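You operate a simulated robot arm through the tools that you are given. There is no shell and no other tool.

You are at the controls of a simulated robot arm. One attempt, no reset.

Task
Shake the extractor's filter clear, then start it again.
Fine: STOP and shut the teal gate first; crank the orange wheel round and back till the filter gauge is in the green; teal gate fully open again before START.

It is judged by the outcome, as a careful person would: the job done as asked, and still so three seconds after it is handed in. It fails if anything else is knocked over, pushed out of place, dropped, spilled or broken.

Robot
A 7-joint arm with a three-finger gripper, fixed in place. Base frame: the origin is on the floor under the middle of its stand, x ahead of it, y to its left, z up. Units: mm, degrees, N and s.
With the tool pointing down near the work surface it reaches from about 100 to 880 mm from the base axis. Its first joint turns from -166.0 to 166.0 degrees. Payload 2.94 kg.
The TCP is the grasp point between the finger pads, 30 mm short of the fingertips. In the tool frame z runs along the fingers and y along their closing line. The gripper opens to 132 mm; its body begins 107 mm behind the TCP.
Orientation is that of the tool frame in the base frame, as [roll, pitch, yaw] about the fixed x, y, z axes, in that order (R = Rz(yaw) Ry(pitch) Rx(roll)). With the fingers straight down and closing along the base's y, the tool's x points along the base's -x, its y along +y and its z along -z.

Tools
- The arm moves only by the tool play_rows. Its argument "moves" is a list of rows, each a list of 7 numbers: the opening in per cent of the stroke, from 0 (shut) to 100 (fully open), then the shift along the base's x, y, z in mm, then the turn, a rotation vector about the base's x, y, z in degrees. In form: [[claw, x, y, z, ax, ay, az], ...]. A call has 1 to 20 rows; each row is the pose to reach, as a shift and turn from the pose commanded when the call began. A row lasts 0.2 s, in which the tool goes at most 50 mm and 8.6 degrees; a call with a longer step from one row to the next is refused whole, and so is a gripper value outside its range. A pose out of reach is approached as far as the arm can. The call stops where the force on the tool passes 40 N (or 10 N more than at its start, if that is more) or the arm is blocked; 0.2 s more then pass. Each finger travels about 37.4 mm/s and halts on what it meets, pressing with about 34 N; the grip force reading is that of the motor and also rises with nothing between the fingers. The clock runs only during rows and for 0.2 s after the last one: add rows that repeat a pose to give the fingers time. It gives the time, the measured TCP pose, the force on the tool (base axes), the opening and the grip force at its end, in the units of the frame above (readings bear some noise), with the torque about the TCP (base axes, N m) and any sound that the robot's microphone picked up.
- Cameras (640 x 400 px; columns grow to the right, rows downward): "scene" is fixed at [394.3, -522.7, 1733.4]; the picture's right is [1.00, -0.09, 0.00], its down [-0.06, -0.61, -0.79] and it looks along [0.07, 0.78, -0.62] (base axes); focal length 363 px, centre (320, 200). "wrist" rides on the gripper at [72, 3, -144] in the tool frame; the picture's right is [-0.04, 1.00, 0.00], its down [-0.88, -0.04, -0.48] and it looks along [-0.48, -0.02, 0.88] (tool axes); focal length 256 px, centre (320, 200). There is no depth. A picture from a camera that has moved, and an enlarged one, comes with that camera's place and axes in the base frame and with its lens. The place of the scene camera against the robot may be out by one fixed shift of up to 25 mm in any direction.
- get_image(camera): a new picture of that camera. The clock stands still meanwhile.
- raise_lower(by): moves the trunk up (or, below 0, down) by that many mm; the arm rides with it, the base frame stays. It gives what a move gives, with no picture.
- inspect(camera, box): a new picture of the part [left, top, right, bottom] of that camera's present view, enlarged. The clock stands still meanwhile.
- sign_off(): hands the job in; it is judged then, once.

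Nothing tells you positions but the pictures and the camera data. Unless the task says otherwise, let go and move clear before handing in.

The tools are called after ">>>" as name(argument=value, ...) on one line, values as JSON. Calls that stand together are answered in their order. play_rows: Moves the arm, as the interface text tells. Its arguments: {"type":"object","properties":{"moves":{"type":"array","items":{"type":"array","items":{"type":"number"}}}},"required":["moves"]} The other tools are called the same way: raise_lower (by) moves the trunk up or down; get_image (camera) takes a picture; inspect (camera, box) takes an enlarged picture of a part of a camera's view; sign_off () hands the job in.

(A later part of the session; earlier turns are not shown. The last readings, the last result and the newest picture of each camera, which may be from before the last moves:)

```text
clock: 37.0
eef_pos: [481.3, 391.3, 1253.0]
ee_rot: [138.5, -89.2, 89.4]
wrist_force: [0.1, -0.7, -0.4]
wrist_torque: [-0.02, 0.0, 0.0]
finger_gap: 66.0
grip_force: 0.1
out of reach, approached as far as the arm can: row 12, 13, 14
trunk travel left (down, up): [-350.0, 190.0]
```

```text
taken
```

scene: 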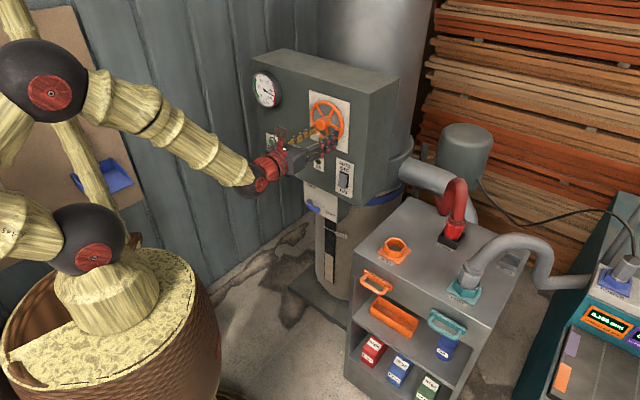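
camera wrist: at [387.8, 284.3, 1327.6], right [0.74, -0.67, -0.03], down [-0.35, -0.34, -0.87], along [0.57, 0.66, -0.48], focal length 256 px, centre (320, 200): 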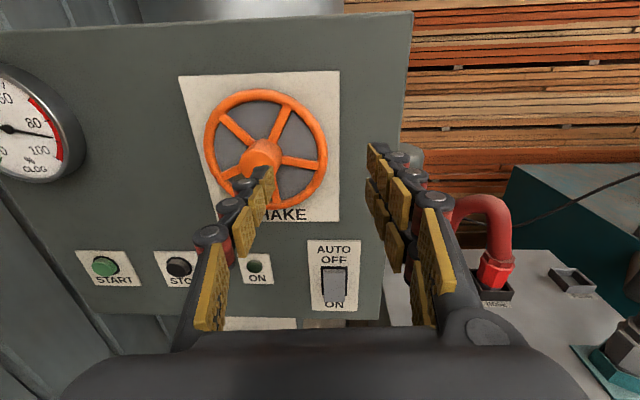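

The pose fell short because the wrist is cramped at this height with the trunk where it is. Nothing is touching, and dropping the trunk should give the forearm a better angle. I'll lower it 200 mm, with the gripper staying in free space in front of the panel.

>>> raise_lower(by=-200)

>>> get_image(camera="scene")

```text
clock: 39.2
eef_pos: [482.2, 392.1, 1054.0]
ee_rot: [138.9, -89.0, 89.1]
wrist_force: [-0.5, 0.3, -0.5]
wrist_torque: [-0.01, -0.01, -0.03]
finger_gap: 66.0
grip_force: 0.1
trunk travel left (down, up): [-150.0, 390.0]
```

```text
taken
```

scene: 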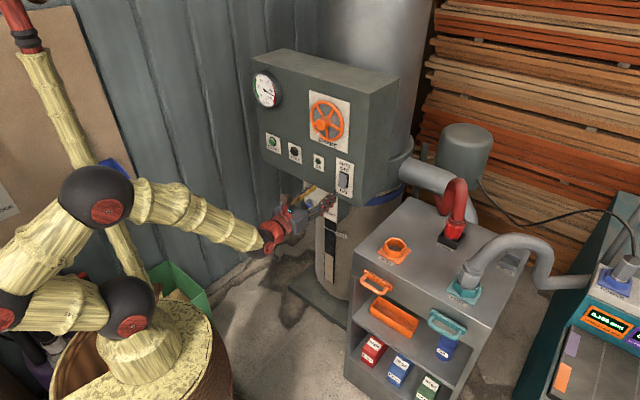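

The trunk is down 200 mm and the gripper is clear of everything. I'll raise the tool back to the wheel's axis, squared to the panel.

>>> play_rows(moves=[[50, -8, 9, 36, 0.2, 0, -0.6], [50, -16, 18, 73, 0.4, 0, -1.2], [50, -25, 28, 110, 0.6, 0, -1.8], [50, -33, 37, 148, 0.8, 0, -2.4], [50, -41.7, 46.4, 187, 1.0, 0, -3.0], [50, -41.7, 46.4, 187, 1.0, 0, -3.0]])

>>> get_image(camera="wrist")

>>> get_image(camera="scene")

```text
clock: 40.6
eef_pos: [459.9, 410.5, 1249.7]
ee_rot: [-163.6, -89.6, 30.2]
wrist_force: [-0.3, 0.2, -0.1]
wrist_torque: [0.0, 0.04, 0.02]
finger_gap: 65.8
grip_force: 0.0
out of reach, approached as far as the arm can: row 1, 2, 3, 4, 5, 6
trunk travel left (down, up): [-150.0, 390.0]
```

```text
taken
camera wrist: at [365.1, 305.5, 1322.1], right [0.73, -0.69, -0.05], down [-0.36, -0.32, -0.88], along [0.59, 0.65, -0.48], focal length 256 px, centre (320, 200)
```

wrist: 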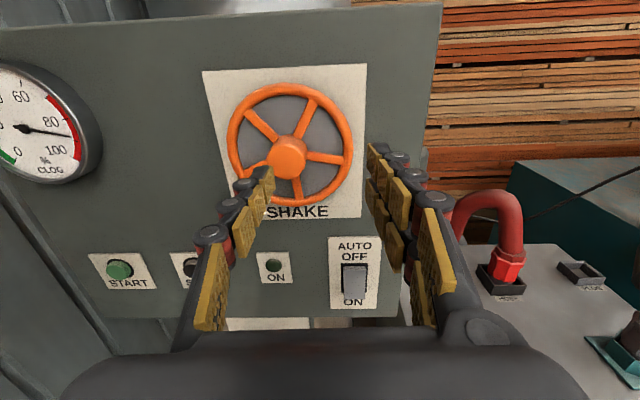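

```text
taken
```

scene: 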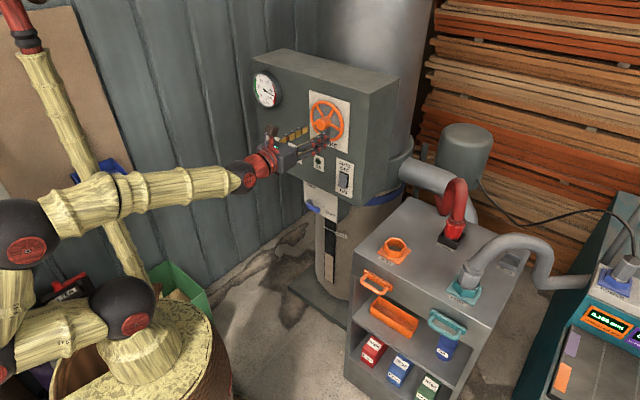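

The arm is still slightly cramped this close in. The grasp pose is farther out, so I'll move forward onto the wheel axis and stop about 20 mm before the hub.

>>> play_rows(moves=[[50, -5, 12, -3, 0, 0, -0.5], [50, -8, 25, -6, 0, 0, -1.0], [50, -5, 38, -9, 0, 0, -1.6], [50, 2, 50, -9, 0, 0, -1.6], [50, 2, 50, -9, 0, 0, -1.6]])

>>> get_image(camera="wrist")

```text
clock: 41.8
eef_pos: [491.9, 426.9, 1251.7]
ee_rot: [-167.5, -89.4, 33.2]
wrist_force: [0.0, -0.1, 0.3]
wrist_torque: [0.01, 0.0, 0.01]
finger_gap: 66.1
grip_force: 0.1
out of reach, approached as far as the arm can: row 1, 2, 3, 4, 5
trunk travel left (down, up): [-150.0, 390.0]
```

```text
taken
camera wrist: at [396.2, 322.1, 1326.2], right [0.72, -0.7, -0.05], down [-0.37, -0.32, -0.87], along [0.59, 0.64, -0.48], focal length 256 px, centre (320, 200)
```

wrist: 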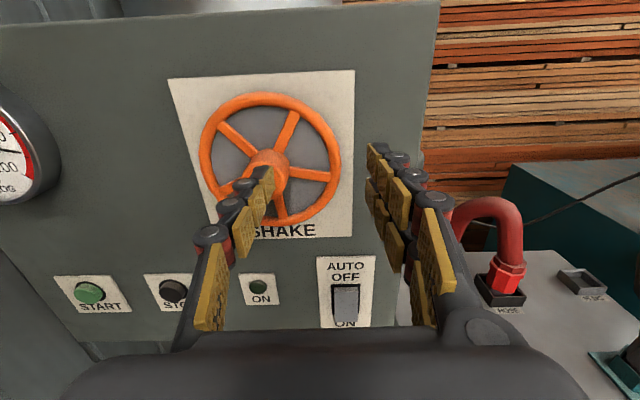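

The arm won't go farther left with the camera on top because a wrist joint is at its limit. I'll roll the tool 90° about its own axis, which puts the wrist mid-range and leaves room to turn the wheel both ways.

>>> play_rows(moves=[[50, -5, -5, 0, -5.3, -5.3, 0], [50, -10, -10, 0, -10.6, -10.6, 0], [50, -15, -15, 0, -15.9, -15.9, 0], [50, -20, -20, -1, -21.2, -21.2, 0], [50, -20, -20, -2, -26.5, -26.5, 0], [50, -20, -20, -3, -31.8, -31.8, 0], [50, -20, -20, -4, -37.1, -37.1, 0], [50, -20, -20, -5, -42.4, -42.4, 0], [50, -20, -20, -6, -47.7, -47.7, 0], [50, -20, -20, -7, -53, -53, 0], [50, -20, -20, -8, -58.3, -58.3, 0], [50, -20, -20, -9, -63.6, -63.6, 0]])

>>> get_image(camera="wrist")

>>> get_image(camera="scene")

```text
clock: 44.4
eef_pos: [476.8, 404.0, 1243.3]
ee_rot: [88.6, 0.0, 135.5]
wrist_force: [-0.3, 0.0, 0.4]
wrist_torque: [0.01, 0.02, -0.03]
finger_gap: 66.1
grip_force: 0.0
out of reach, approached as far as the arm can: row 1, 2, 3, 4, 5, 6, 7, 8, 9, 10, 11, 12
trunk travel left (down, up): [-150.0, 390.0]
```

```text
taken
camera wrist: at [325.5, 350.6, 1243.3], right [0.01, -0.05, 1.0], down [0.3, -0.95, -0.05], along [0.96, 0.3, 0.0], focal length 256 px, centre (320, 200)
```

wrist: 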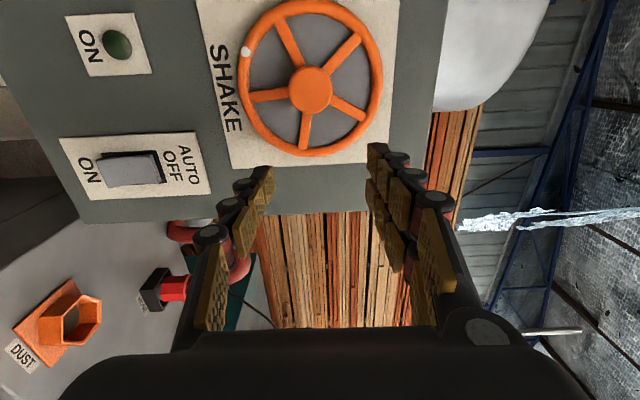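

```text
taken
```

scene: 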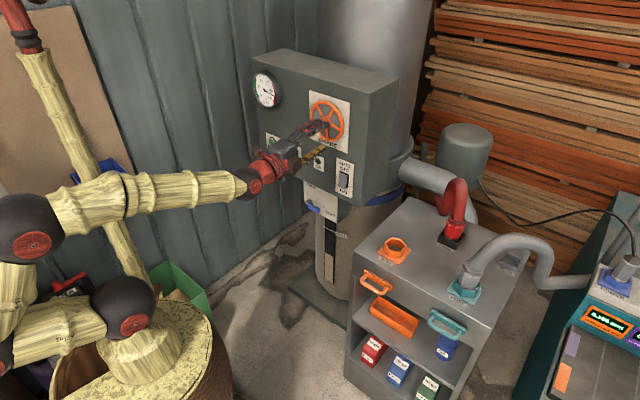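

The roll worked and the tool is square to the panel, with the hub confirmed at about (496, 496, 1241). I'll try moving sideways onto the wheel's axis.

>>> play_rows(moves=[[50, -3, 8, 0, 0, 0, 0], [50, -6, 16, 0, 0, 0, 0], [50, -9, 25, -1, 0, 0, 0], [50, -12, 35, -1, 0, 0, 0], [50, -15, 45, -2, 0, 0, 0], [50, -15, 52, -2, 0, 0, 0], [50, -15, 52, -2, 0, 0, 0]])

>>> get_image(camera="wrist")

```text
clock: 46.0
eef_pos: [484.7, 426.4, 1251.0]
ee_rot: [88.9, -0.1, 136.8]
wrist_force: [-0.3, 0.1, 0.8]
wrist_torque: [-0.01, 0.0, -0.03]
finger_gap: 66.1
grip_force: 0.0
out of reach, approached as far as the arm can: row 1, 2, 3, 4, 5, 6, 7
trunk travel left (down, up): [-150.0, 390.0]
```

```text
taken
camera wrist: at [333.9, 372.1, 1251.0], right [0.02, -0.04, 1.0], down [0.32, -0.95, -0.05], along [0.95, 0.32, 0.0], focal length 256 px, centre (320, 200)
```

wrist: 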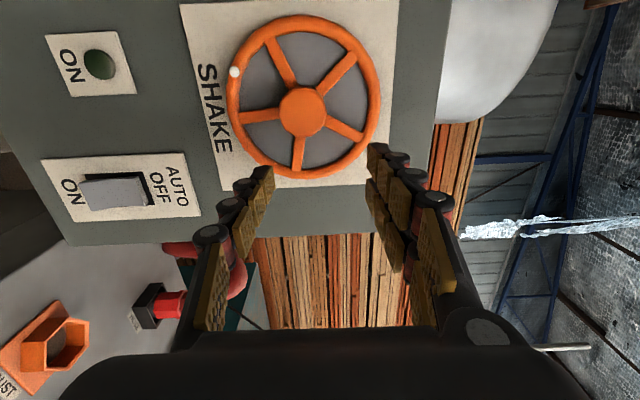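

Something else is limiting the arm: the shoulder is too high, so the elbow has swung out sideways. I'll back away to a tool-down pose over open space, lower the trunk fully so the arm straightens, and come back to the wheel from a clean posture.

>>> play_rows(moves=[[50, 9.6, -27.2, -4, -5.3, 5.3, 0], [50, 19, -54, -8, -10.6, 10.6, 0], [50, 29, -82, -13, -15.9, 15.9, 0], [50, 38, -109, -17, -21.2, 21.2, 0], [50, 48, -136, -21, -26.5, 26.5, 0], [50, 58, -163, -25, -31.8, 31.8, 0], [50, 67, -190, -30, -37.1, 37.1, 0], [50, 77, -217, -34, -42.4, 42.4, 0], [50, 86, -245, -38, -47.7, 47.7, 0], [50, 96, -272, -42, -53, 53, 0], [50, 105, -299, -47, -58.3, 58.3, 0], [50, 115, -326, -51, -63.6, 63.6, 0], [50, 115, -326, -51, -63.6, 63.6, 0]])

>>> get_image(camera="scene")

```text
clock: 48.8
eef_pos: [601.1, 102.0, 1199.4]
ee_rot: [178.5, 0.0, 134.8]
wrist_force: [1.0, 0.5, 0.0]
wrist_torque: [0.0, 0.02, -0.02]
finger_gap: 66.1
grip_force: 0.2
trunk travel left (down, up): [-150.0, 390.0]
```

```text
taken
```

scene: 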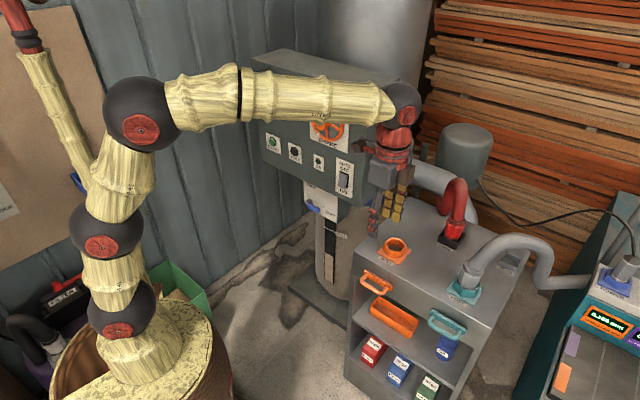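

The arm is back in a tidy posture. I'll lower the trunk the remaining 150 mm. The tool stays well above the cart, with its tips at about 1020.

>>> raise_lower(by=-150)

>>> get_image(camera="scene")

```text
clock: 50.5
eef_pos: [599.9, 101.7, 1049.6]
ee_rot: [178.4, -0.1, 134.8]
wrist_force: [-0.5, -0.3, -0.5]
wrist_torque: [-0.01, 0.01, 0.01]
finger_gap: 66.5
grip_force: 0.1
trunk travel left (down, up): [0.0, 540.0]
```

```text
taken
```

scene: 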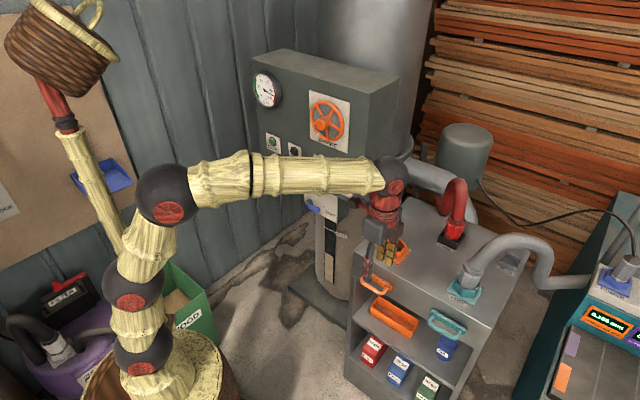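

The posture is good. I'll move up to the wheel axis while rotating the tool to horizontal, stopping about 30 mm short of the hub.

>>> play_rows(moves=[[50, -11, 27, 15, 4.8, -4.8, 0], [50, -22, 54, 29, 9.6, -9.6, 0], [50, -33, 81, 44, 14.4, -14.4, 0], [50, -45, 108, 59, 19.2, -19.2, 0], [50, -56, 135, 73, 24, -24, 0], [50, -67, 162, 88, 28.8, -28.8, 0], [50, -78, 189, 103, 33.7, -33.7, 0], [50, -89, 216, 118, 38.5, -38.5, 0], [50, -100, 243, 132, 43.3, -43.3, 0], [50, -112, 270, 147, 48.1, -48.1, 0], [50, -123, 297, 162, 52.9, -52.9, 0], [50, -134, 324, 176, 57.7, -57.7, 0], [50, -145, 351, 191, 62.5, -62.5, 0], [50, -145, 351, 191, 62.5, -62.5, 0]])

>>> get_image(camera="wrist")

>>> get_image(camera="scene")

```text
clock: 53.5
eef_pos: [454.3, 454.0, 1241.1]
ee_rot: [89.9, -0.1, 135.1]
wrist_force: [0.7, 0.4, -0.2]
wrist_torque: [0.02, -0.02, -0.02]
finger_gap: 65.9
grip_force: 0.1
trunk travel left (down, up): [0.0, 540.0]
```

```text
taken
camera wrist: at [302.3, 403.0, 1244.0], right [0.03, -0.03, 1.0], down [0.29, -0.96, -0.04], along [0.96, 0.29, -0.02], focal length 256 px, centre (320, 200)
```

wrist: 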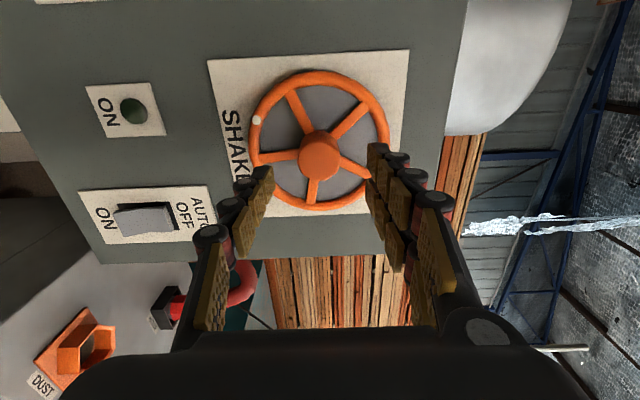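

```text
taken
```

scene: 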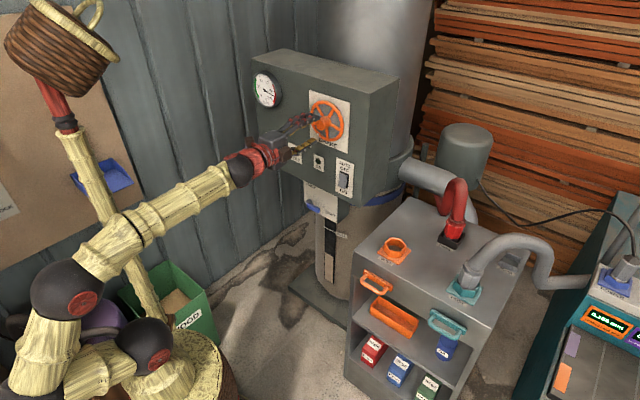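

The pose was reached exactly, with the tool on the wheel axis. I'll zoom in to check the hub's centring before moving in.

>>> inspect(camera="wrist", box=[230, 60, 410, 230])

>>> inspect(camera="scene", box=[270, 80, 370, 170])

```text
2.35 times, centred on (320, 145) of wrist
camera zoom: at [302.3, 403.0, 1244.0], right [0.03, -0.03, 1.0], down [0.29, -0.96, -0.04], along [0.96, 0.29, -0.02], focal length 602 px, centre (320, 329)
```

zoom: 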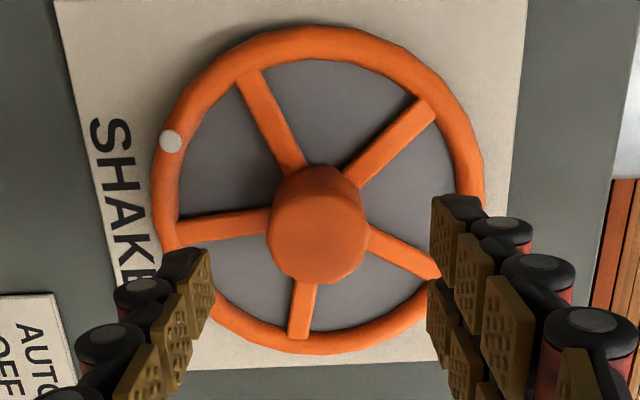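

```text
4.44 times, centred on (320, 125) of scene
camera zoom: at [394.3, -522.7, 1733.4], right [1.0, -0.09, 0.0], down [-0.06, -0.61, -0.79], along [0.07, 0.78, -0.62], focal length 1614 px, centre (320, 533)
```

zoom: 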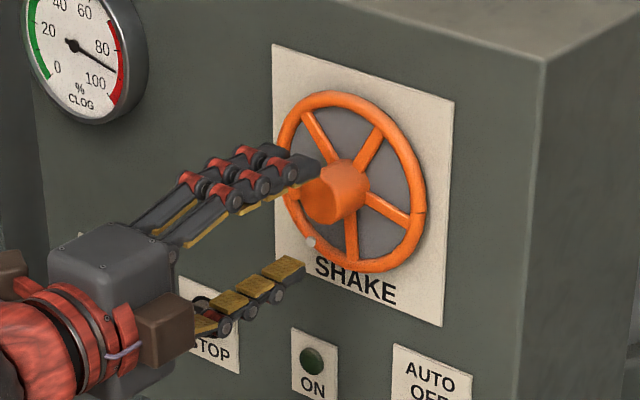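

The hub is 36 mm wide and only 1–2 mm off my axis. I'll advance 46 mm so the pads overlap it by about 18 mm, stopping short of the spokes, then close.

>>> play_rows(moves=[[50, 7.5, 6, -1, 0, 0, 0], [50, 14.5, 12.5, -1.1, 0, 0, 0], [50, 21, 19, -1.1, 0, 0, 0], [50, 27.5, 25.5, -1.1, 0, 0, 0], [50, 31, 29, -1.1, 0, 0, 0], [50, 33.6, 31.4, -1.1, 0, 0, 0], [50, 33.6, 31.4, -1.1, 0, 0, 0]])

>>> get_image(camera="wrist")

>>> inspect(camera="scene", box=[270, 80, 370, 170])

```text
clock: 55.1
eef_pos: [488.2, 484.4, 1240.3]
ee_rot: [90.1, -0.2, 135.1]
wrist_force: [0.2, -0.5, 0.2]
wrist_torque: [0.01, 0.03, 0.01]
finger_gap: 65.9
grip_force: 0.1
trunk travel left (down, up): [0.0, 540.0]
```

```text
taken
camera wrist: at [336.2, 433.7, 1242.7], right [0.03, -0.03, 1.0], down [0.29, -0.96, -0.04], along [0.96, 0.29, -0.02], focal length 256 px, centre (320, 200)
```

wrist: 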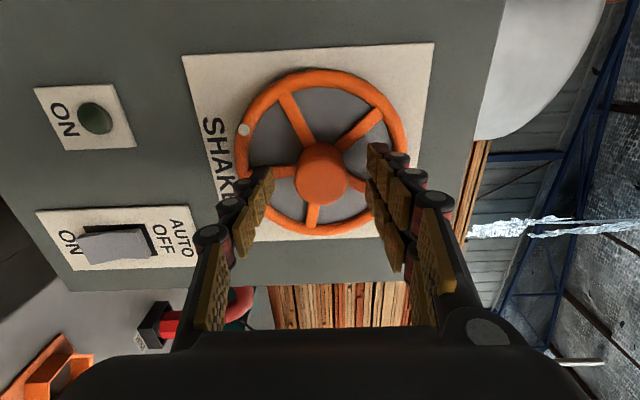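

```text
4.44 times, centred on (320, 125) of scene
camera zoom: at [394.3, -522.7, 1733.4], right [1.0, -0.09, 0.0], down [-0.06, -0.61, -0.79], along [0.07, 0.78, -0.62], focal length 1614 px, centre (320, 533)
```

zoom: 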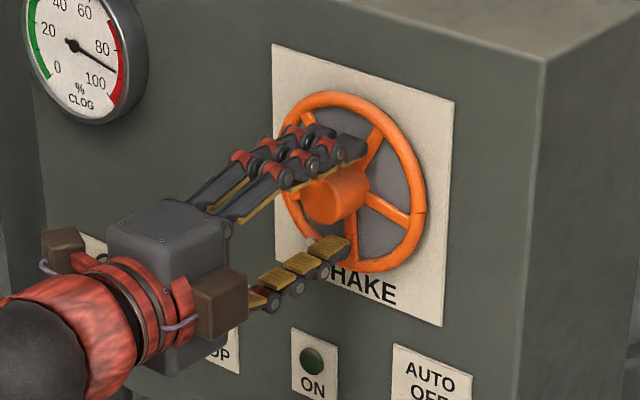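

There's no contact and the fingers straddle the hub. I'll close on it.

>>> play_rows(moves=[[35, 0, 0, 0, 0, 0, 0], [20, 0, 0, 0, 0, 0, 0], [0, 0, 0, 0, 0, 0, 0], [0, 0, 0, 0, 0, 0, 0], [0, 0, 0, 0, 0, 0, 0]])

>>> get_image(camera="wrist")

>>> inspect(camera="scene", box=[270, 80, 370, 170])

```text
clock: 56.4
eef_pos: [487.0, 483.8, 1239.7]
ee_rot: [90.0, -0.2, 135.1]
wrist_force: [1.4, 1.9, 3.9]
wrist_torque: [0.13, 0.01, 0.19]
finger_gap: 35.1
grip_force: 38.9
trunk travel left (down, up): [0.0, 540.0]
```

```text
taken
camera wrist: at [336.1, 433.6, 1243.3], right [0.03, -0.03, 1.0], down [0.29, -0.96, -0.04], along [0.96, 0.29, -0.02], focal length 256 px, centre (320, 200)
```

wrist: 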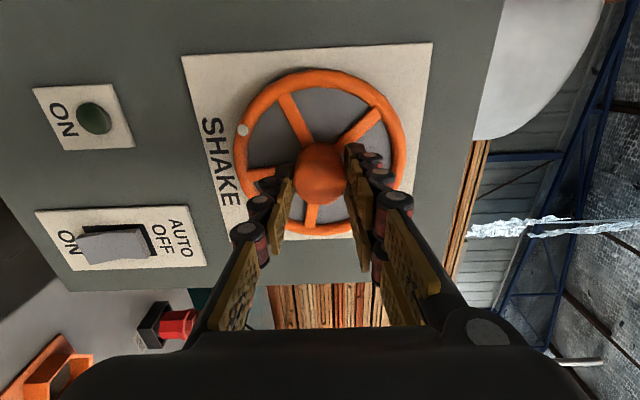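

```text
4.44 times, centred on (320, 125) of scene
camera zoom: at [394.3, -522.7, 1733.4], right [1.0, -0.09, 0.0], down [-0.06, -0.61, -0.79], along [0.07, 0.78, -0.62], focal length 1614 px, centre (320, 533)
```

zoom: 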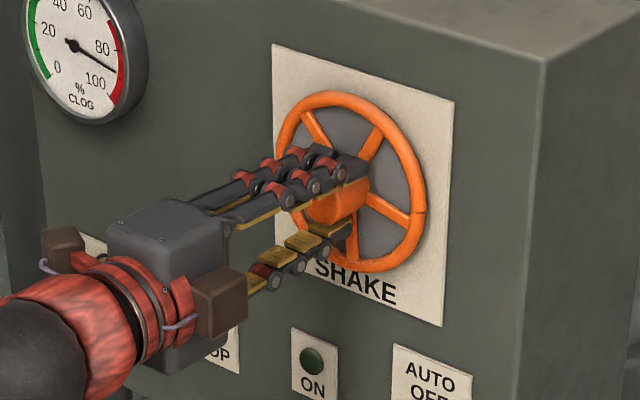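

The hub is gripped with a 35 mm gap. I'll turn it 30° clockwise and see whether the wheel follows.

>>> play_rows(moves=[[0, 0, 0, 0, 4.24, 4.24, 0], [0, 0, 0, 0, 8.49, 8.49, 0], [0, 0, 0, 0, 12.73, 12.73, 0], [0, 0, 0, 0, 16.97, 16.97, 0], [0, 0, 0, 0, 21.2, 21.2, 0], [0, 0, 0, 0, 21.2, 21.2, 0]])

>>> inspect(camera="scene", box=[240, 60, 370, 180])

>>> get_image(camera="wrist")

```text
clock: 57.8
eef_pos: [487.3, 484.2, 1238.7]
ee_rot: [90.1, -30.2, 135.1]
wrist_force: [-2.5, -1.5, -2.0]
wrist_torque: [-0.03, 0.0, 0.13]
finger_gap: 34.9
grip_force: 44.6
trunk travel left (down, up): [0.0, 540.0]
```

```text
3.33 times, centred on (305, 120) of scene
camera zoom: at [394.3, -522.7, 1733.4], right [1.0, -0.09, 0.0], down [-0.06, -0.61, -0.79], along [0.07, 0.78, -0.62], focal length 1211 px, centre (370, 467)
```

zoom: 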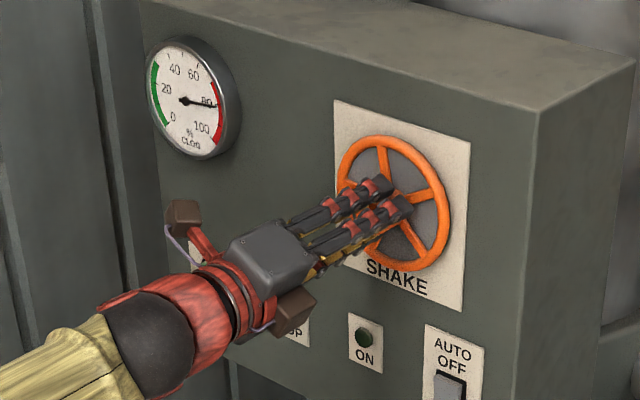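

```text
taken
camera wrist: at [343.8, 425.9, 1277.8], right [0.38, -0.38, 0.84], down [0.19, -0.86, -0.47], along [0.9, 0.34, -0.26], focal length 256 px, centre (320, 200)
```

wrist: 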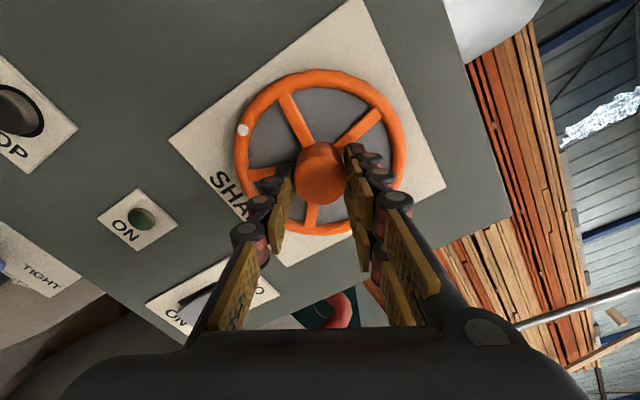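

The wheel turns with the gripper, and the gauge has dropped from about 87 to about 80. I'll continue round a bit further and then back the other way.

>>> play_rows(moves=[[0, 0, 0, 0, 5.66, 5.66, 0], [0, 0, 0, 0, 11.31, 11.31, 0], [0, 0, 0, 0, 16.97, 16.97, 0], [0, 0, 0, 0, 21.2, 21.2, 0], [0, 0, 0, 0, 15.56, 15.56, 0], [0, 0, 0, 0, 9.9, 9.9, 0], [0, 0, 0, 0, 4.24, 4.24, 0], [0, 0, 0, 0, -1.41, -1.41, 0], [0, 0, 0, 0, -7.07, -7.07, 0], [0, 0, 0, 0, -12.73, -12.73, 0], [0, 0, 0, 0, -18.38, -18.38, 0], [0, 0, 0, 0, -24.04, -24.04, 0], [0, 0, 0, 0, -29.7, -29.7, 0], [0, 0, 0, 0, -35.36, -35.36, 0], [0, 0, 0, 0, -41.01, -41.01, 0]])

>>> inspect(camera="scene", box=[240, 60, 370, 180])

>>> get_image(camera="wrist")

```text
clock: 61.0
eef_pos: [488.8, 485.0, 1240.8]
ee_rot: [90.0, 28.0, 135.1]
wrist_force: [-1.7, 7.1, 0.8]
wrist_torque: [0.32, 0.51, 0.43]
finger_gap: 34.6
grip_force: 45.2
trunk travel left (down, up): [0.0, 540.0]
```

```text
3.33 times, centred on (305, 120) of scene
camera zoom: at [394.3, -522.7, 1733.4], right [1.0, -0.09, 0.0], down [-0.06, -0.61, -0.79], along [0.07, 0.78, -0.62], focal length 1211 px, centre (370, 467)
```

zoom: 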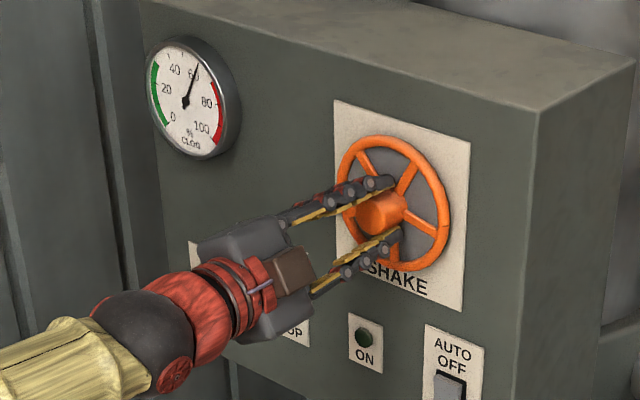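

```text
taken
camera wrist: at [340.5, 429.7, 1209.6], right [-0.31, 0.3, 0.9], down [0.23, -0.9, 0.38], along [0.92, 0.32, 0.21], focal length 256 px, centre (320, 200)
```

wrist: 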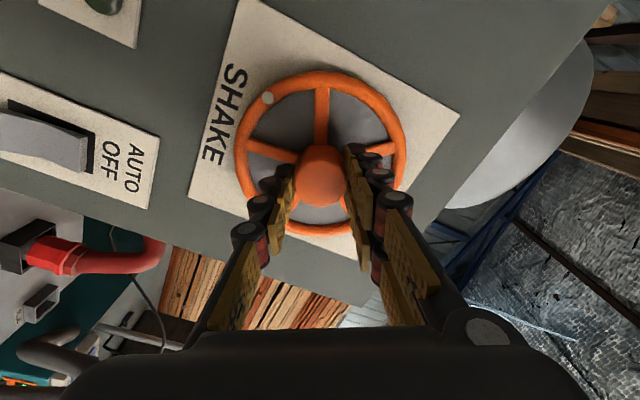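

The gauge is now near 60. The wheel has an end stop near its starting angle, and the grip slipped harmlessly there. I'll sweep clockwise 88° and most of the way back.

>>> play_rows(moves=[[0, 0, 0, 0, 5.66, 5.66, 0], [0, 0, 0, 0, 11.31, 11.31, 0], [0, 0, 0, 0, 16.97, 16.97, 0], [0, 0, 0, 0, 22.63, 22.63, 0], [0, 0, 0, 0, 28.28, 28.28, 0], [0, 0, 0, 0, 33.94, 33.94, 0], [0, 0, 0, 0, 39.6, 39.6, 0], [0, 0, 0, 0, 45.25, 45.25, 0], [0, 0, 0, 0, 50.91, 50.91, 0], [0, 0, 0, 0, 56.57, 56.57, 0], [0, 0, 0, 0, 62.2, 62.2, 0]])

>>> inspect(camera="scene", box=[240, 60, 370, 180])

>>> get_image(camera="wrist")

```text
clock: 63.4
eef_pos: [486.8, 486.5, 1238.0]
ee_rot: [90.1, -60.2, 134.9]
wrist_force: [-7.6, 6.1, -4.7]
wrist_torque: [-0.01, -0.04, 0.31]
finger_gap: 34.4
grip_force: 44.6
trunk travel left (down, up): [0.0, 540.0]
```

```text
3.33 times, centred on (305, 120) of scene
camera zoom: at [394.3, -522.7, 1733.4], right [1.0, -0.09, 0.0], down [-0.06, -0.61, -0.79], along [0.07, 0.78, -0.62], focal length 1211 px, centre (370, 467)
```

zoom: 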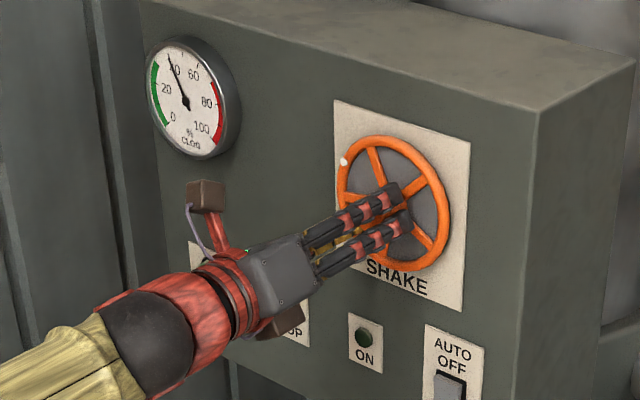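

```text
taken
camera wrist: at [362.6, 407.7, 1302.9], right [0.63, -0.63, 0.46], down [-0.05, -0.62, -0.78], along [0.77, 0.47, -0.42], focal length 256 px, centre (320, 200)
```

wrist: 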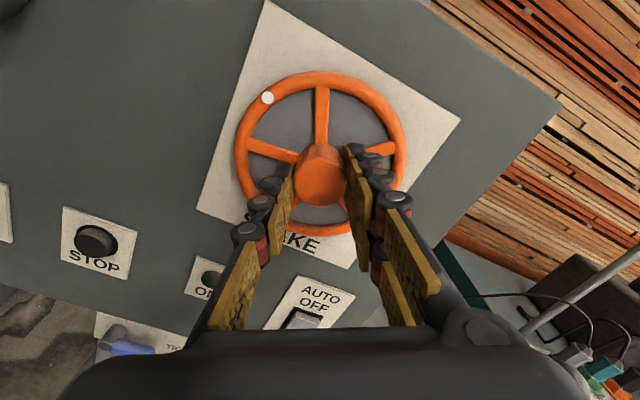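

The gauge is at about 38 with no slip. I'll turn the wheel back the same amount.

>>> play_rows(moves=[[0, 0, 0, 0, -5.66, -5.66, 0], [0, 0, 0, 0, -11.31, -11.31, 0], [0, 0, 0, 0, -16.97, -16.97, 0], [0, 0, 0, 0, -22.63, -22.63, 0], [0, 0, 0, 0, -28.28, -28.28, 0], [0, 0, 0, 0, -33.94, -33.94, 0], [0, 0, 0, 0, -39.6, -39.6, 0], [0, 0, 0, 0, -45.25, -45.25, 0], [0, 0, 0, 0, -50.91, -50.91, 0], [0, 0, 0, 0, -56.57, -56.57, 0], [0, 0, 0, 0, -61.5, -61.5, 0]])

>>> inspect(camera="scene", box=[240, 60, 370, 180])

>>> inspect(camera="scene", box=[245, 65, 285, 115])

>>> get_image(camera="wrist")

```text
clock: 65.8
eef_pos: [488.3, 485.3, 1240.3]
ee_rot: [90.0, 26.9, 135.0]
wrist_force: [-2.4, 8.4, 1.8]
wrist_torque: [-0.08, 0.13, 0.43]
finger_gap: 34.4
grip_force: 44.7
trunk travel left (down, up): [0.0, 540.0]
```

```text
3.33 times, centred on (305, 120) of scene
camera zoom: at [394.3, -522.7, 1733.4], right [1.0, -0.09, 0.0], down [-0.06, -0.61, -0.79], along [0.07, 0.78, -0.62], focal length 1211 px, centre (370, 467)
```

zoom: 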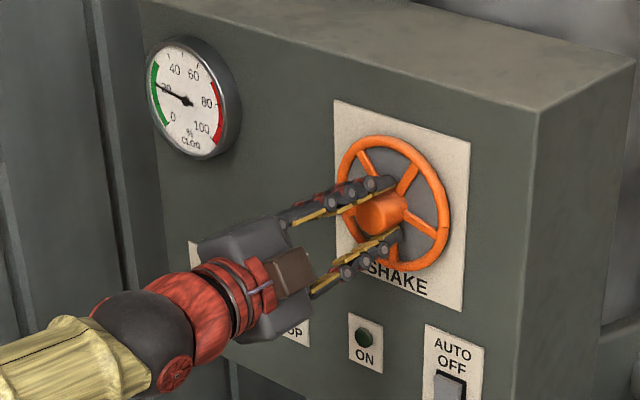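

```text
8.00 times, centred on (265, 90) of scene
camera zoom: at [394.3, -522.7, 1733.4], right [1.0, -0.09, 0.0], down [-0.06, -0.61, -0.79], along [0.07, 0.78, -0.62], focal length 2906 px, centre (760, 1080)
```

zoom: 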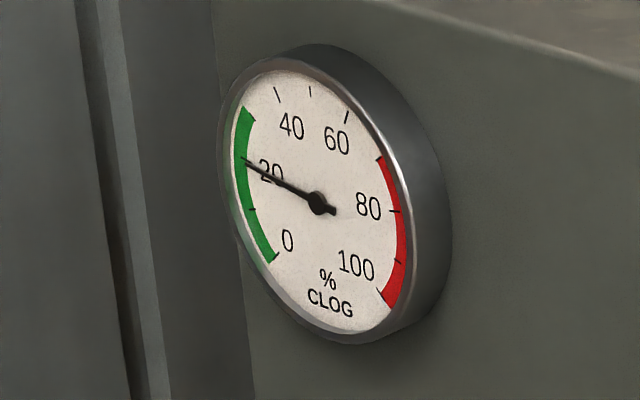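

```text
taken
camera wrist: at [340.1, 430.1, 1210.6], right [-0.29, 0.29, 0.91], down [0.23, -0.9, 0.36], along [0.93, 0.32, 0.2], focal length 256 px, centre (320, 200)
```

wrist: 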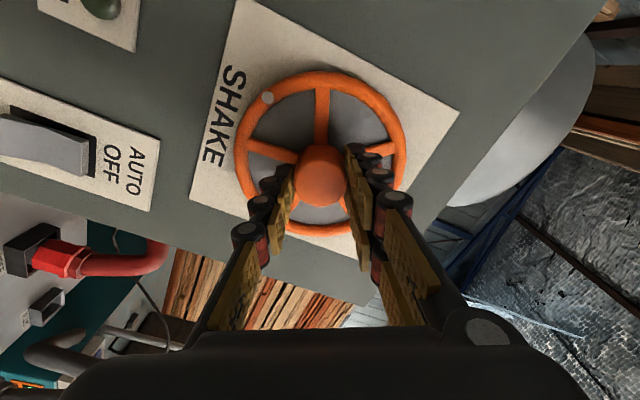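

The gauge reads about 20, in the green. I'll do one more short sweep round and back for margin.

>>> play_rows(moves=[[0, 0, 0, 0, 5.66, 5.66, 0], [0, 0, 0, 0, 11.31, 11.31, 0], [0, 0, 0, 0, 16.97, 16.97, 0], [0, 0, 0, 0, 22.63, 22.63, 0], [0, 0, 0, 0, 16.97, 16.97, 0], [0, 0, 0, 0, 11.31, 11.31, 0], [0, 0, 0, 0, 5.66, 5.66, 0], [0, 0, 0, 0, 0.5, 0.5, 0]])

>>> inspect(camera="scene", box=[245, 65, 285, 115])

```text
clock: 67.5
eef_pos: [488.1, 484.9, 1241.9]
ee_rot: [89.9, 26.2, 135.1]
wrist_force: [1.6, 10.3, 10.6]
wrist_torque: [0.11, -0.05, 0.31]
finger_gap: 34.3
grip_force: 45.0
trunk travel left (down, up): [0.0, 540.0]
```

```text
8.00 times, centred on (265, 90) of scene
camera zoom: at [394.3, -522.7, 1733.4], right [1.0, -0.09, 0.0], down [-0.06, -0.61, -0.79], along [0.07, 0.78, -0.62], focal length 2906 px, centre (760, 1080)
```

zoom: 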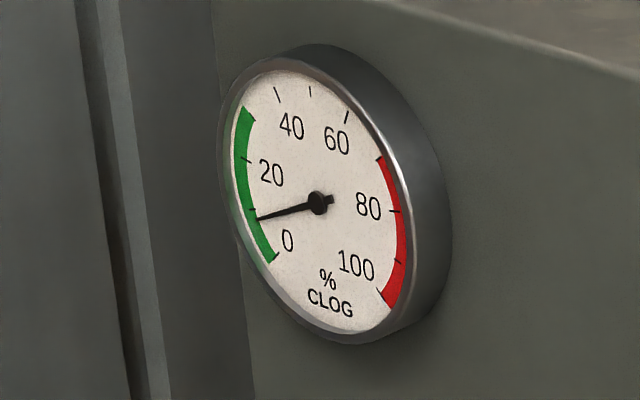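

The gauge reads about 8, well into the green, and the wheel is back where it started. I'll release the hub and back straight out.

>>> play_rows(moves=[[15, 0, 0, 0, 0, 0, 0], [30, 0, 0, 0, 0, 0, 0], [50, 0, 0, 0, 0, 0, 0], [50, 0, 0, 0, 0, 0, 0], [50, -5, -5, 0, 0, 0, 0], [50, -12, -12, 0, 0, 0, 0], [50, -22, -22, 0, 0, 0, 0], [50, -34, -34, 0, 0, 0, 0], [50, -36, -36, 0, 5.66, 5.66, 0], [50, -36, -36, 0, 11.31, 11.31, 0], [50, -36, -36, 0, 15.5, 15.5, 0], [50, -36, -36, 0, 19.1, 19.1, 0]])

>>> get_image(camera="wrist")

>>> get_image(camera="scene")

```text
clock: 70.2
eef_pos: [452.7, 448.6, 1237.7]
ee_rot: [90.0, -0.9, 135.1]
wrist_force: [0.5, -1.0, -0.6]
wrist_torque: [0.02, 0.01, -0.01]
finger_gap: 66.0
grip_force: 0.1
trunk travel left (down, up): [0.0, 540.0]
```

```text
taken
camera wrist: at [300.1, 397.9, 1244.1], right [0.04, -0.04, 1.0], down [0.29, -0.96, -0.05], along [0.96, 0.29, -0.03], focal length 256 px, centre (320, 200)
```

wrist: 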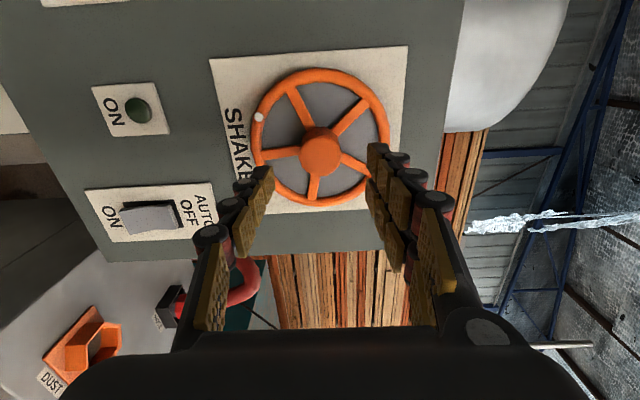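

```text
taken
```

scene: 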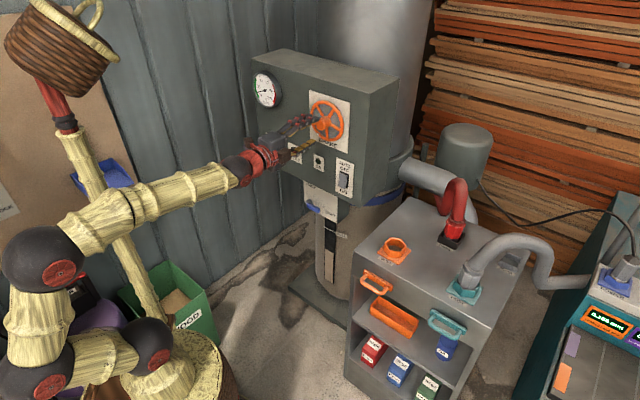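

The wheel is back at its original angle and I'm clear of it. I'll retrace my path to the tool-down pose over the cart side.

>>> play_rows(moves=[[40, 11, -27, -14, -4.8, 4.8, 0], [30, 23, -53, -29, -9.6, 9.6, 0], [20, 34, -80, -43, -14.4, 14.4, 0], [18, 45, -107, -58, -19.2, 19.2, 0], [18, 57, -133, -72, -24, 24, 0], [18, 68, -160, -87, -28.8, 28.8, 0], [18, 79, -187, -101, -33.7, 33.7, 0], [18, 91, -213, -115, -38.5, 38.5, 0], [18, 102, -240, -130, -43.3, 43.3, 0], [18, 113, -267, -144, -48.1, 48.1, 0], [18, 125, -294, -159, -52.9, 52.9, 0], [18, 136, -320, -173, -57.7, 57.7, 0], [18, 147, -347, -188, -62.5, 62.5, 0], [18, 147, -347, -188, -62.5, 62.5, 0]])

```text
clock: 71.6
eef_pos: [491.1, 276.8, 972.0]
ee_rot: [130.7, -0.8, 134.6]
wrist_force: [-3.2, 0.2, 1.5]
wrist_torque: [-0.07, -0.12, -0.19]
finger_gap: 23.6
grip_force: 0.1
out of reach, approached as far as the arm can: row 3, 4, 5, 6, 7
trunk travel left (down, up): [0.0, 540.0]
stopped in row 7: the force on the tool passed its limit at 46 N (the readings are from after the stop); the commanded pose is now the measured one
```

The arm stopped on a force spike partway along the path. I'll look before moving anything.

>>> get_image(camera="scene")

>>> get_image(camera="wrist")

```text
taken
```

scene: 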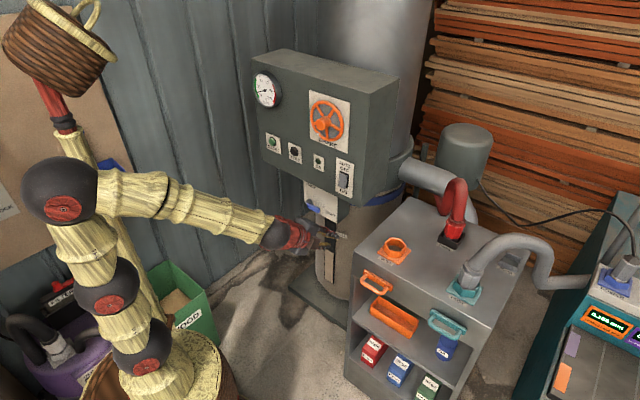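

```text
taken
camera wrist: at [365.9, 252.9, 1070.0], right [0.5, 0.42, 0.76], down [0.35, -0.9, 0.27], along [0.79, 0.13, -0.6], focal length 256 px, centre (320, 200)
```

wrist: 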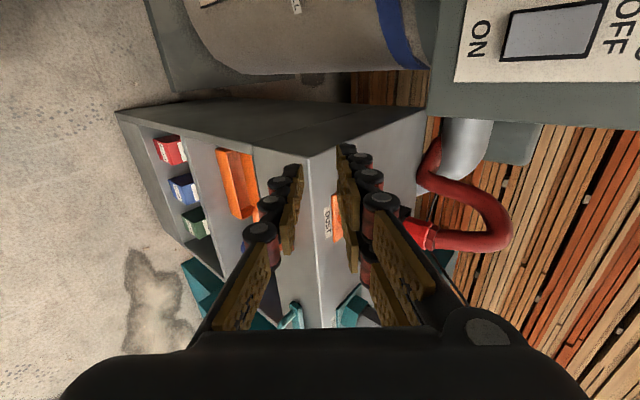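

Nothing is in contact and nothing has been disturbed. The arm unwound quickly out of its cramped posture, which caused the spike. I'll continue gently to the tool-down pose.

>>> play_rows(moves=[[18, 10, -16, 12, -3, 3, 0], [18, 22, -35, 25, -6, 6, 0], [18, 34, -54, 37, -10, 10, 0], [18, 46, -74, 48, -14, 14, 0], [18, 58, -94, 58, -18, 18, 0], [18, 71, -114, 66, -22, 22, 0], [18, 84, -135, 72, -26, 26, 0], [18, 97, -156, 76, -30, 30, 0], [18, 109, -175, 78, -33.7, 33.7, 0], [18, 109, -175, 78, -33.7, 33.7, 0]])

>>> get_image(camera="scene")

```text
clock: 73.8
eef_pos: [529.5, 25.2, 873.8]
ee_rot: [150.2, 2.3, 140.3]
wrist_force: [-0.6, 1.0, 0.0]
wrist_torque: [0.02, -0.01, -0.01]
finger_gap: 23.6
grip_force: 0.0
out of reach, approached as far as the arm can: row 1, 2, 3, 4, 5, 6, 7, 8, 9, 10
trunk travel left (down, up): [0.0, 540.0]
```

```text
taken
```

scene: 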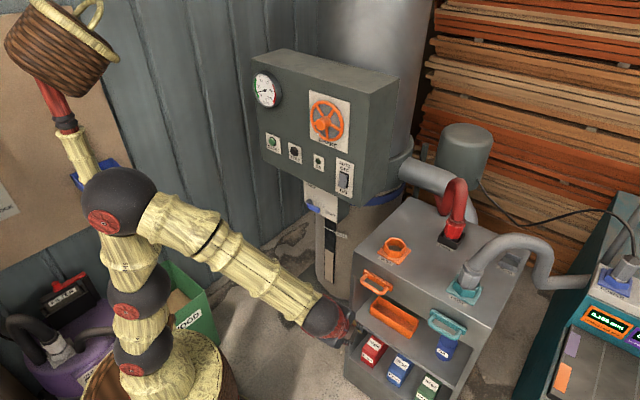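

The arm is again being held off target by a joint limit, but it's in free space. I'll probe with a simple straight-up move to find which way is free.

>>> play_rows(moves=[[18, 0, 0, 15, 0, 0, 0], [18, 0, 0, 30, 0, 0, 0], [18, 0, 0, 45, 0, 0, 0], [18, 0, 0, 60, 0, 0, 0]])

>>> get_image(camera="wrist")

>>> inspect(camera="scene", box=[60, 140, 400, 400])

```text
clock: 74.8
eef_pos: [522.3, 22.0, 877.4]
ee_rot: [150.1, 2.2, 140.3]
wrist_force: [0.6, 0.3, 0.4]
wrist_torque: [0.0, 0.0, -0.01]
finger_gap: 23.7
grip_force: 0.2
out of reach, approached as far as the arm can: row 1, 2, 3, 4
trunk travel left (down, up): [0.0, 540.0]
```

```text
taken
camera wrist: at [419.8, 18.3, 1001.6], right [0.57, 0.65, 0.5], down [0.49, -0.76, 0.43], along [0.66, 0.0, -0.75], focal length 256 px, centre (320, 200)
```

wrist: 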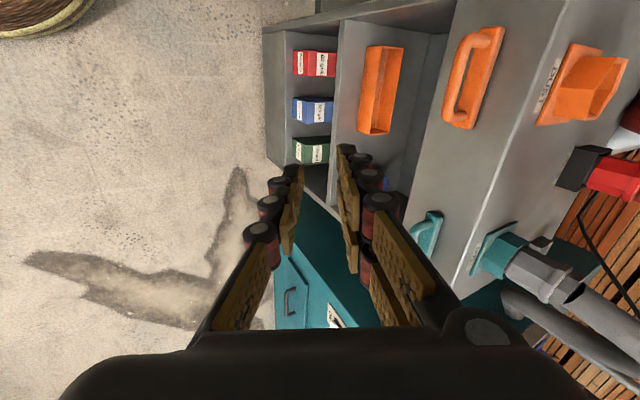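

```text
1.54 times, centred on (230, 270) of scene
camera zoom: at [394.3, -522.7, 1733.4], right [1.0, -0.09, 0.0], down [-0.06, -0.61, -0.79], along [0.07, 0.78, -0.62], focal length 559 px, centre (458, 92)
```

zoom: 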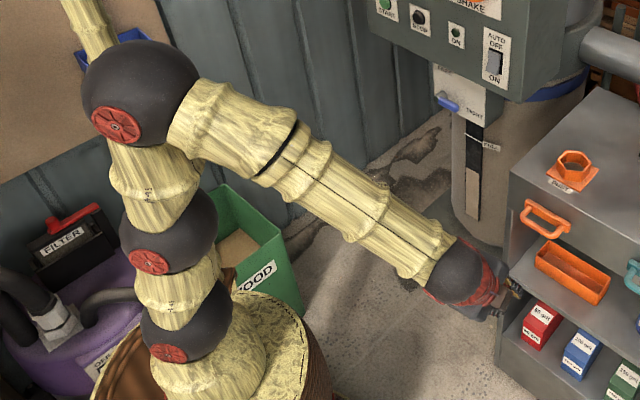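

Straight up is blocked as well. I'll test rolling the tool about the vertical, which should show whether a wrist joint is the one at its limit.

>>> play_rows(moves=[[18, 0, 0, 10, 0, 0, -7], [18, 0, 0, 20, 0, 0, -14], [18, 0, 0, 30, 0, 0, -21], [18, 0, 0, 40, 0, 0, -28]])

>>> inspect(camera="scene", box=[60, 140, 400, 400])

```text
clock: 75.8
eef_pos: [503.1, 12.7, 803.2]
ee_rot: [150.1, 2.3, 116.0]
wrist_force: [-0.2, -0.8, 0.5]
wrist_torque: [0.01, -0.01, 0.01]
finger_gap: 23.9
grip_force: 0.0
out of reach, approached as far as the arm can: row 1, 2, 3, 4
trunk travel left (down, up): [0.0, 540.0]
```

```text
1.54 times, centred on (230, 270) of scene
camera zoom: at [394.3, -522.7, 1733.4], right [1.0, -0.09, 0.0], down [-0.06, -0.61, -0.79], along [0.07, 0.78, -0.62], focal length 559 px, centre (458, 92)
```

zoom: 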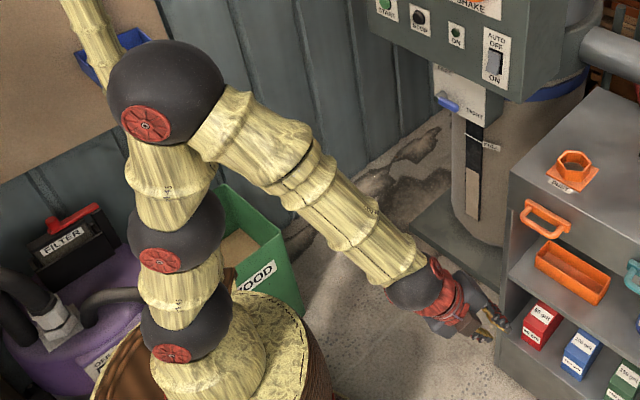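

Rolling that way pulled the arm lower, so a wrist joint is at its limit in that direction. I'll roll back the other way and lift.

>>> play_rows(moves=[[18, 0, 0, 10, 0, 0, 7], [18, 0, 0, 25, 0, 0, 14], [18, 0, 0, 40, 0, 0, 21], [18, 0, 0, 60, 0, 0, 28], [18, 0, 0, 80, 0, 0, 35], [18, 0, 0, 100, 0, 0, 42], [18, 0, 0, 115, 0, 0, 49], [18, 0, 0, 130, 0, 0, 56], [18, 0, 0, 145, 0, 0, 63], [18, 0, 0, 160, 0, 0, 70]])

>>> inspect(camera="scene", box=[60, 140, 400, 400])

```text
clock: 78.0
eef_pos: [504.7, 17.1, 962.9]
ee_rot: [150.1, 2.2, -173.7]
wrist_force: [-0.7, 0.8, 0.3]
wrist_torque: [-0.02, -0.02, -0.01]
finger_gap: 23.8
grip_force: 0.1
trunk travel left (down, up): [0.0, 540.0]
```

```text
1.54 times, centred on (230, 270) of scene
camera zoom: at [394.3, -522.7, 1733.4], right [1.0, -0.09, 0.0], down [-0.06, -0.61, -0.79], along [0.07, 0.78, -0.62], focal length 559 px, centre (458, 92)
```

zoom: 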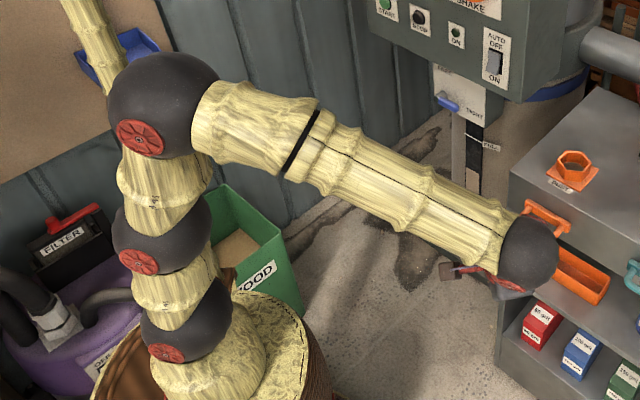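

That freed it and the move completed with no limits. I'll go to the straight-down, well-extended pose to reset the posture.

>>> play_rows(moves=[[18, 16, 14, 15, -5, -0.5, 0], [18, 32, 28, 29, -10, -1.1, 0], [18, 48, 42, 44, -15, -1.6, 0], [18, 64, 57, 58, -20, -2.2, 0], [18, 80, 71, 73, -25, -2.7, 0], [18, 95, 85, 87, -29.8, -3.3, 0], [18, 95, 85, 87, -29.8, -3.3, 0]])

>>> get_image(camera="scene")

```text
clock: 79.6
eef_pos: [593.0, 107.0, 1031.1]
ee_rot: [164.9, 4.2, -174.0]
wrist_force: [0.5, 0.1, 0.2]
wrist_torque: [0.0, 0.0, 0.02]
finger_gap: 23.7
grip_force: 0.1
out of reach, approached as far as the arm can: row 4, 5, 6, 7
trunk travel left (down, up): [0.0, 540.0]
```

```text
taken
```

scene: 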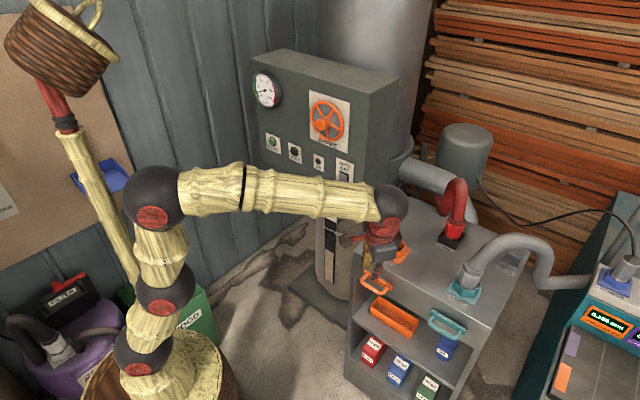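

I now understand the arm: the wrist came out of the wheel pose in its flipped configuration, so straight-down is just out of reach. A tool leaning left still works, and that is what the gate needs, with the gripper turned so the single finger goes behind the bar. First I'll lean the tool a bit more.

>>> play_rows(moves=[[18, -4, -25, 0, 6.6, 0.7, 0], [18, -8, -50, 0, 13.2, 1.4, 0], [18, -13, -87, 0, 19.9, 2.1, 0], [18, -13, -87, 0, 19.9, 2.1, 0]])

```text
clock: 80.6
eef_pos: [579.2, 19.4, 1031.5]
ee_rot: [144.7, 3.9, -175.3]
wrist_force: [0.2, -0.6, -0.6]
wrist_torque: [0.05, 0.04, 0.01]
finger_gap: 23.8
grip_force: 0.1
trunk travel left (down, up): [0.0, 540.0]
```

No limits hit. I'll now roll the tool about its own axis in free space to bring the single finger to the cart side, in two halves.

>>> play_rows(moves=[[18, 0, 0, 0, -0.06, -4.64, 6.51], [18, 0, 0, 0, -0.13, -9.28, 13.02], [18, 0, 0, 0, -0.19, -13.92, 19.54], [18, 0, 0, 0, -0.26, -18.56, 26.05], [18, 0, 0, 0, -0.32, -23.2, 32.56], [18, 0, 0, 0, -0.38, -27.84, 39.07], [18, 0, 0, 0, -0.45, -32.48, 45.58], [18, 0, 0, 0, -0.51, -37.12, 52.1], [18, 0, 0, 0, -0.58, -41.76, 58.61], [18, 0, 0, 0, -0.64, -46.4, 65.12], [18, 0, 0, 0, -0.7, -51.04, 71.63]])

>>> play_rows(moves=[[18, 0, 0, 0, -0.06, -4.52, 6.35], [18, 0, 0, 0, -0.12, -9.05, 12.7], [18, 0, 0, 0, -0.19, -13.57, 19.05], [18, 0, 0, 0, -0.25, -18.1, 25.4], [18, 0, 0, 0, -0.31, -22.62, 31.75], [18, 0, 0, 0, -0.37, -27.14, 38.1], [18, 0, 0, 0, -0.44, -31.67, 44.44], [18, 0, 0, 0, -0.5, -36.19, 50.79], [18, 0, 0, 0, -0.56, -40.72, 57.14], [18, 0, 0, 0, -0.62, -45.24, 63.49], [18, 0, 0, 0, -0.69, -49.76, 69.84]])

>>> get_image(camera="scene")

```text
clock: 83.0
eef_pos: [580.1, 20.4, 1031.4]
ee_rot: [-176.5, 35.4, -85.0]
wrist_force: [0.4, 0.0, -0.3]
wrist_torque: [-0.01, -0.03, -0.02]
finger_gap: 23.9
grip_force: 0.1
trunk travel left (down, up): [0.0, 540.0]
```

```text
clock: 85.4
eef_pos: [579.0, 20.4, 1032.0]
ee_rot: [-144.5, -0.4, -0.4]
wrist_force: [-0.3, -0.4, 0.8]
wrist_torque: [0.0, 0.02, 0.02]
finger_gap: 24.0
grip_force: 0.0
trunk travel left (down, up): [0.0, 540.0]
```

```text
taken
```

scene: 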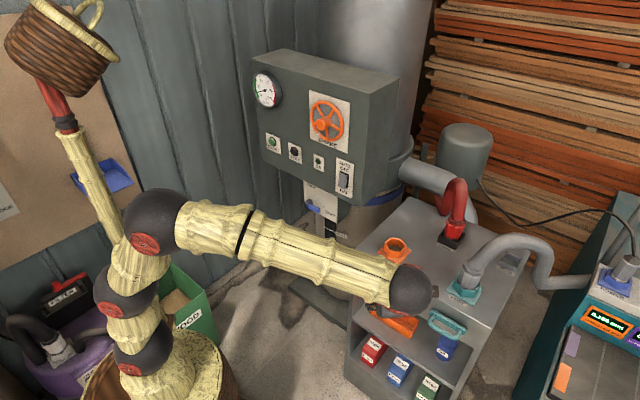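

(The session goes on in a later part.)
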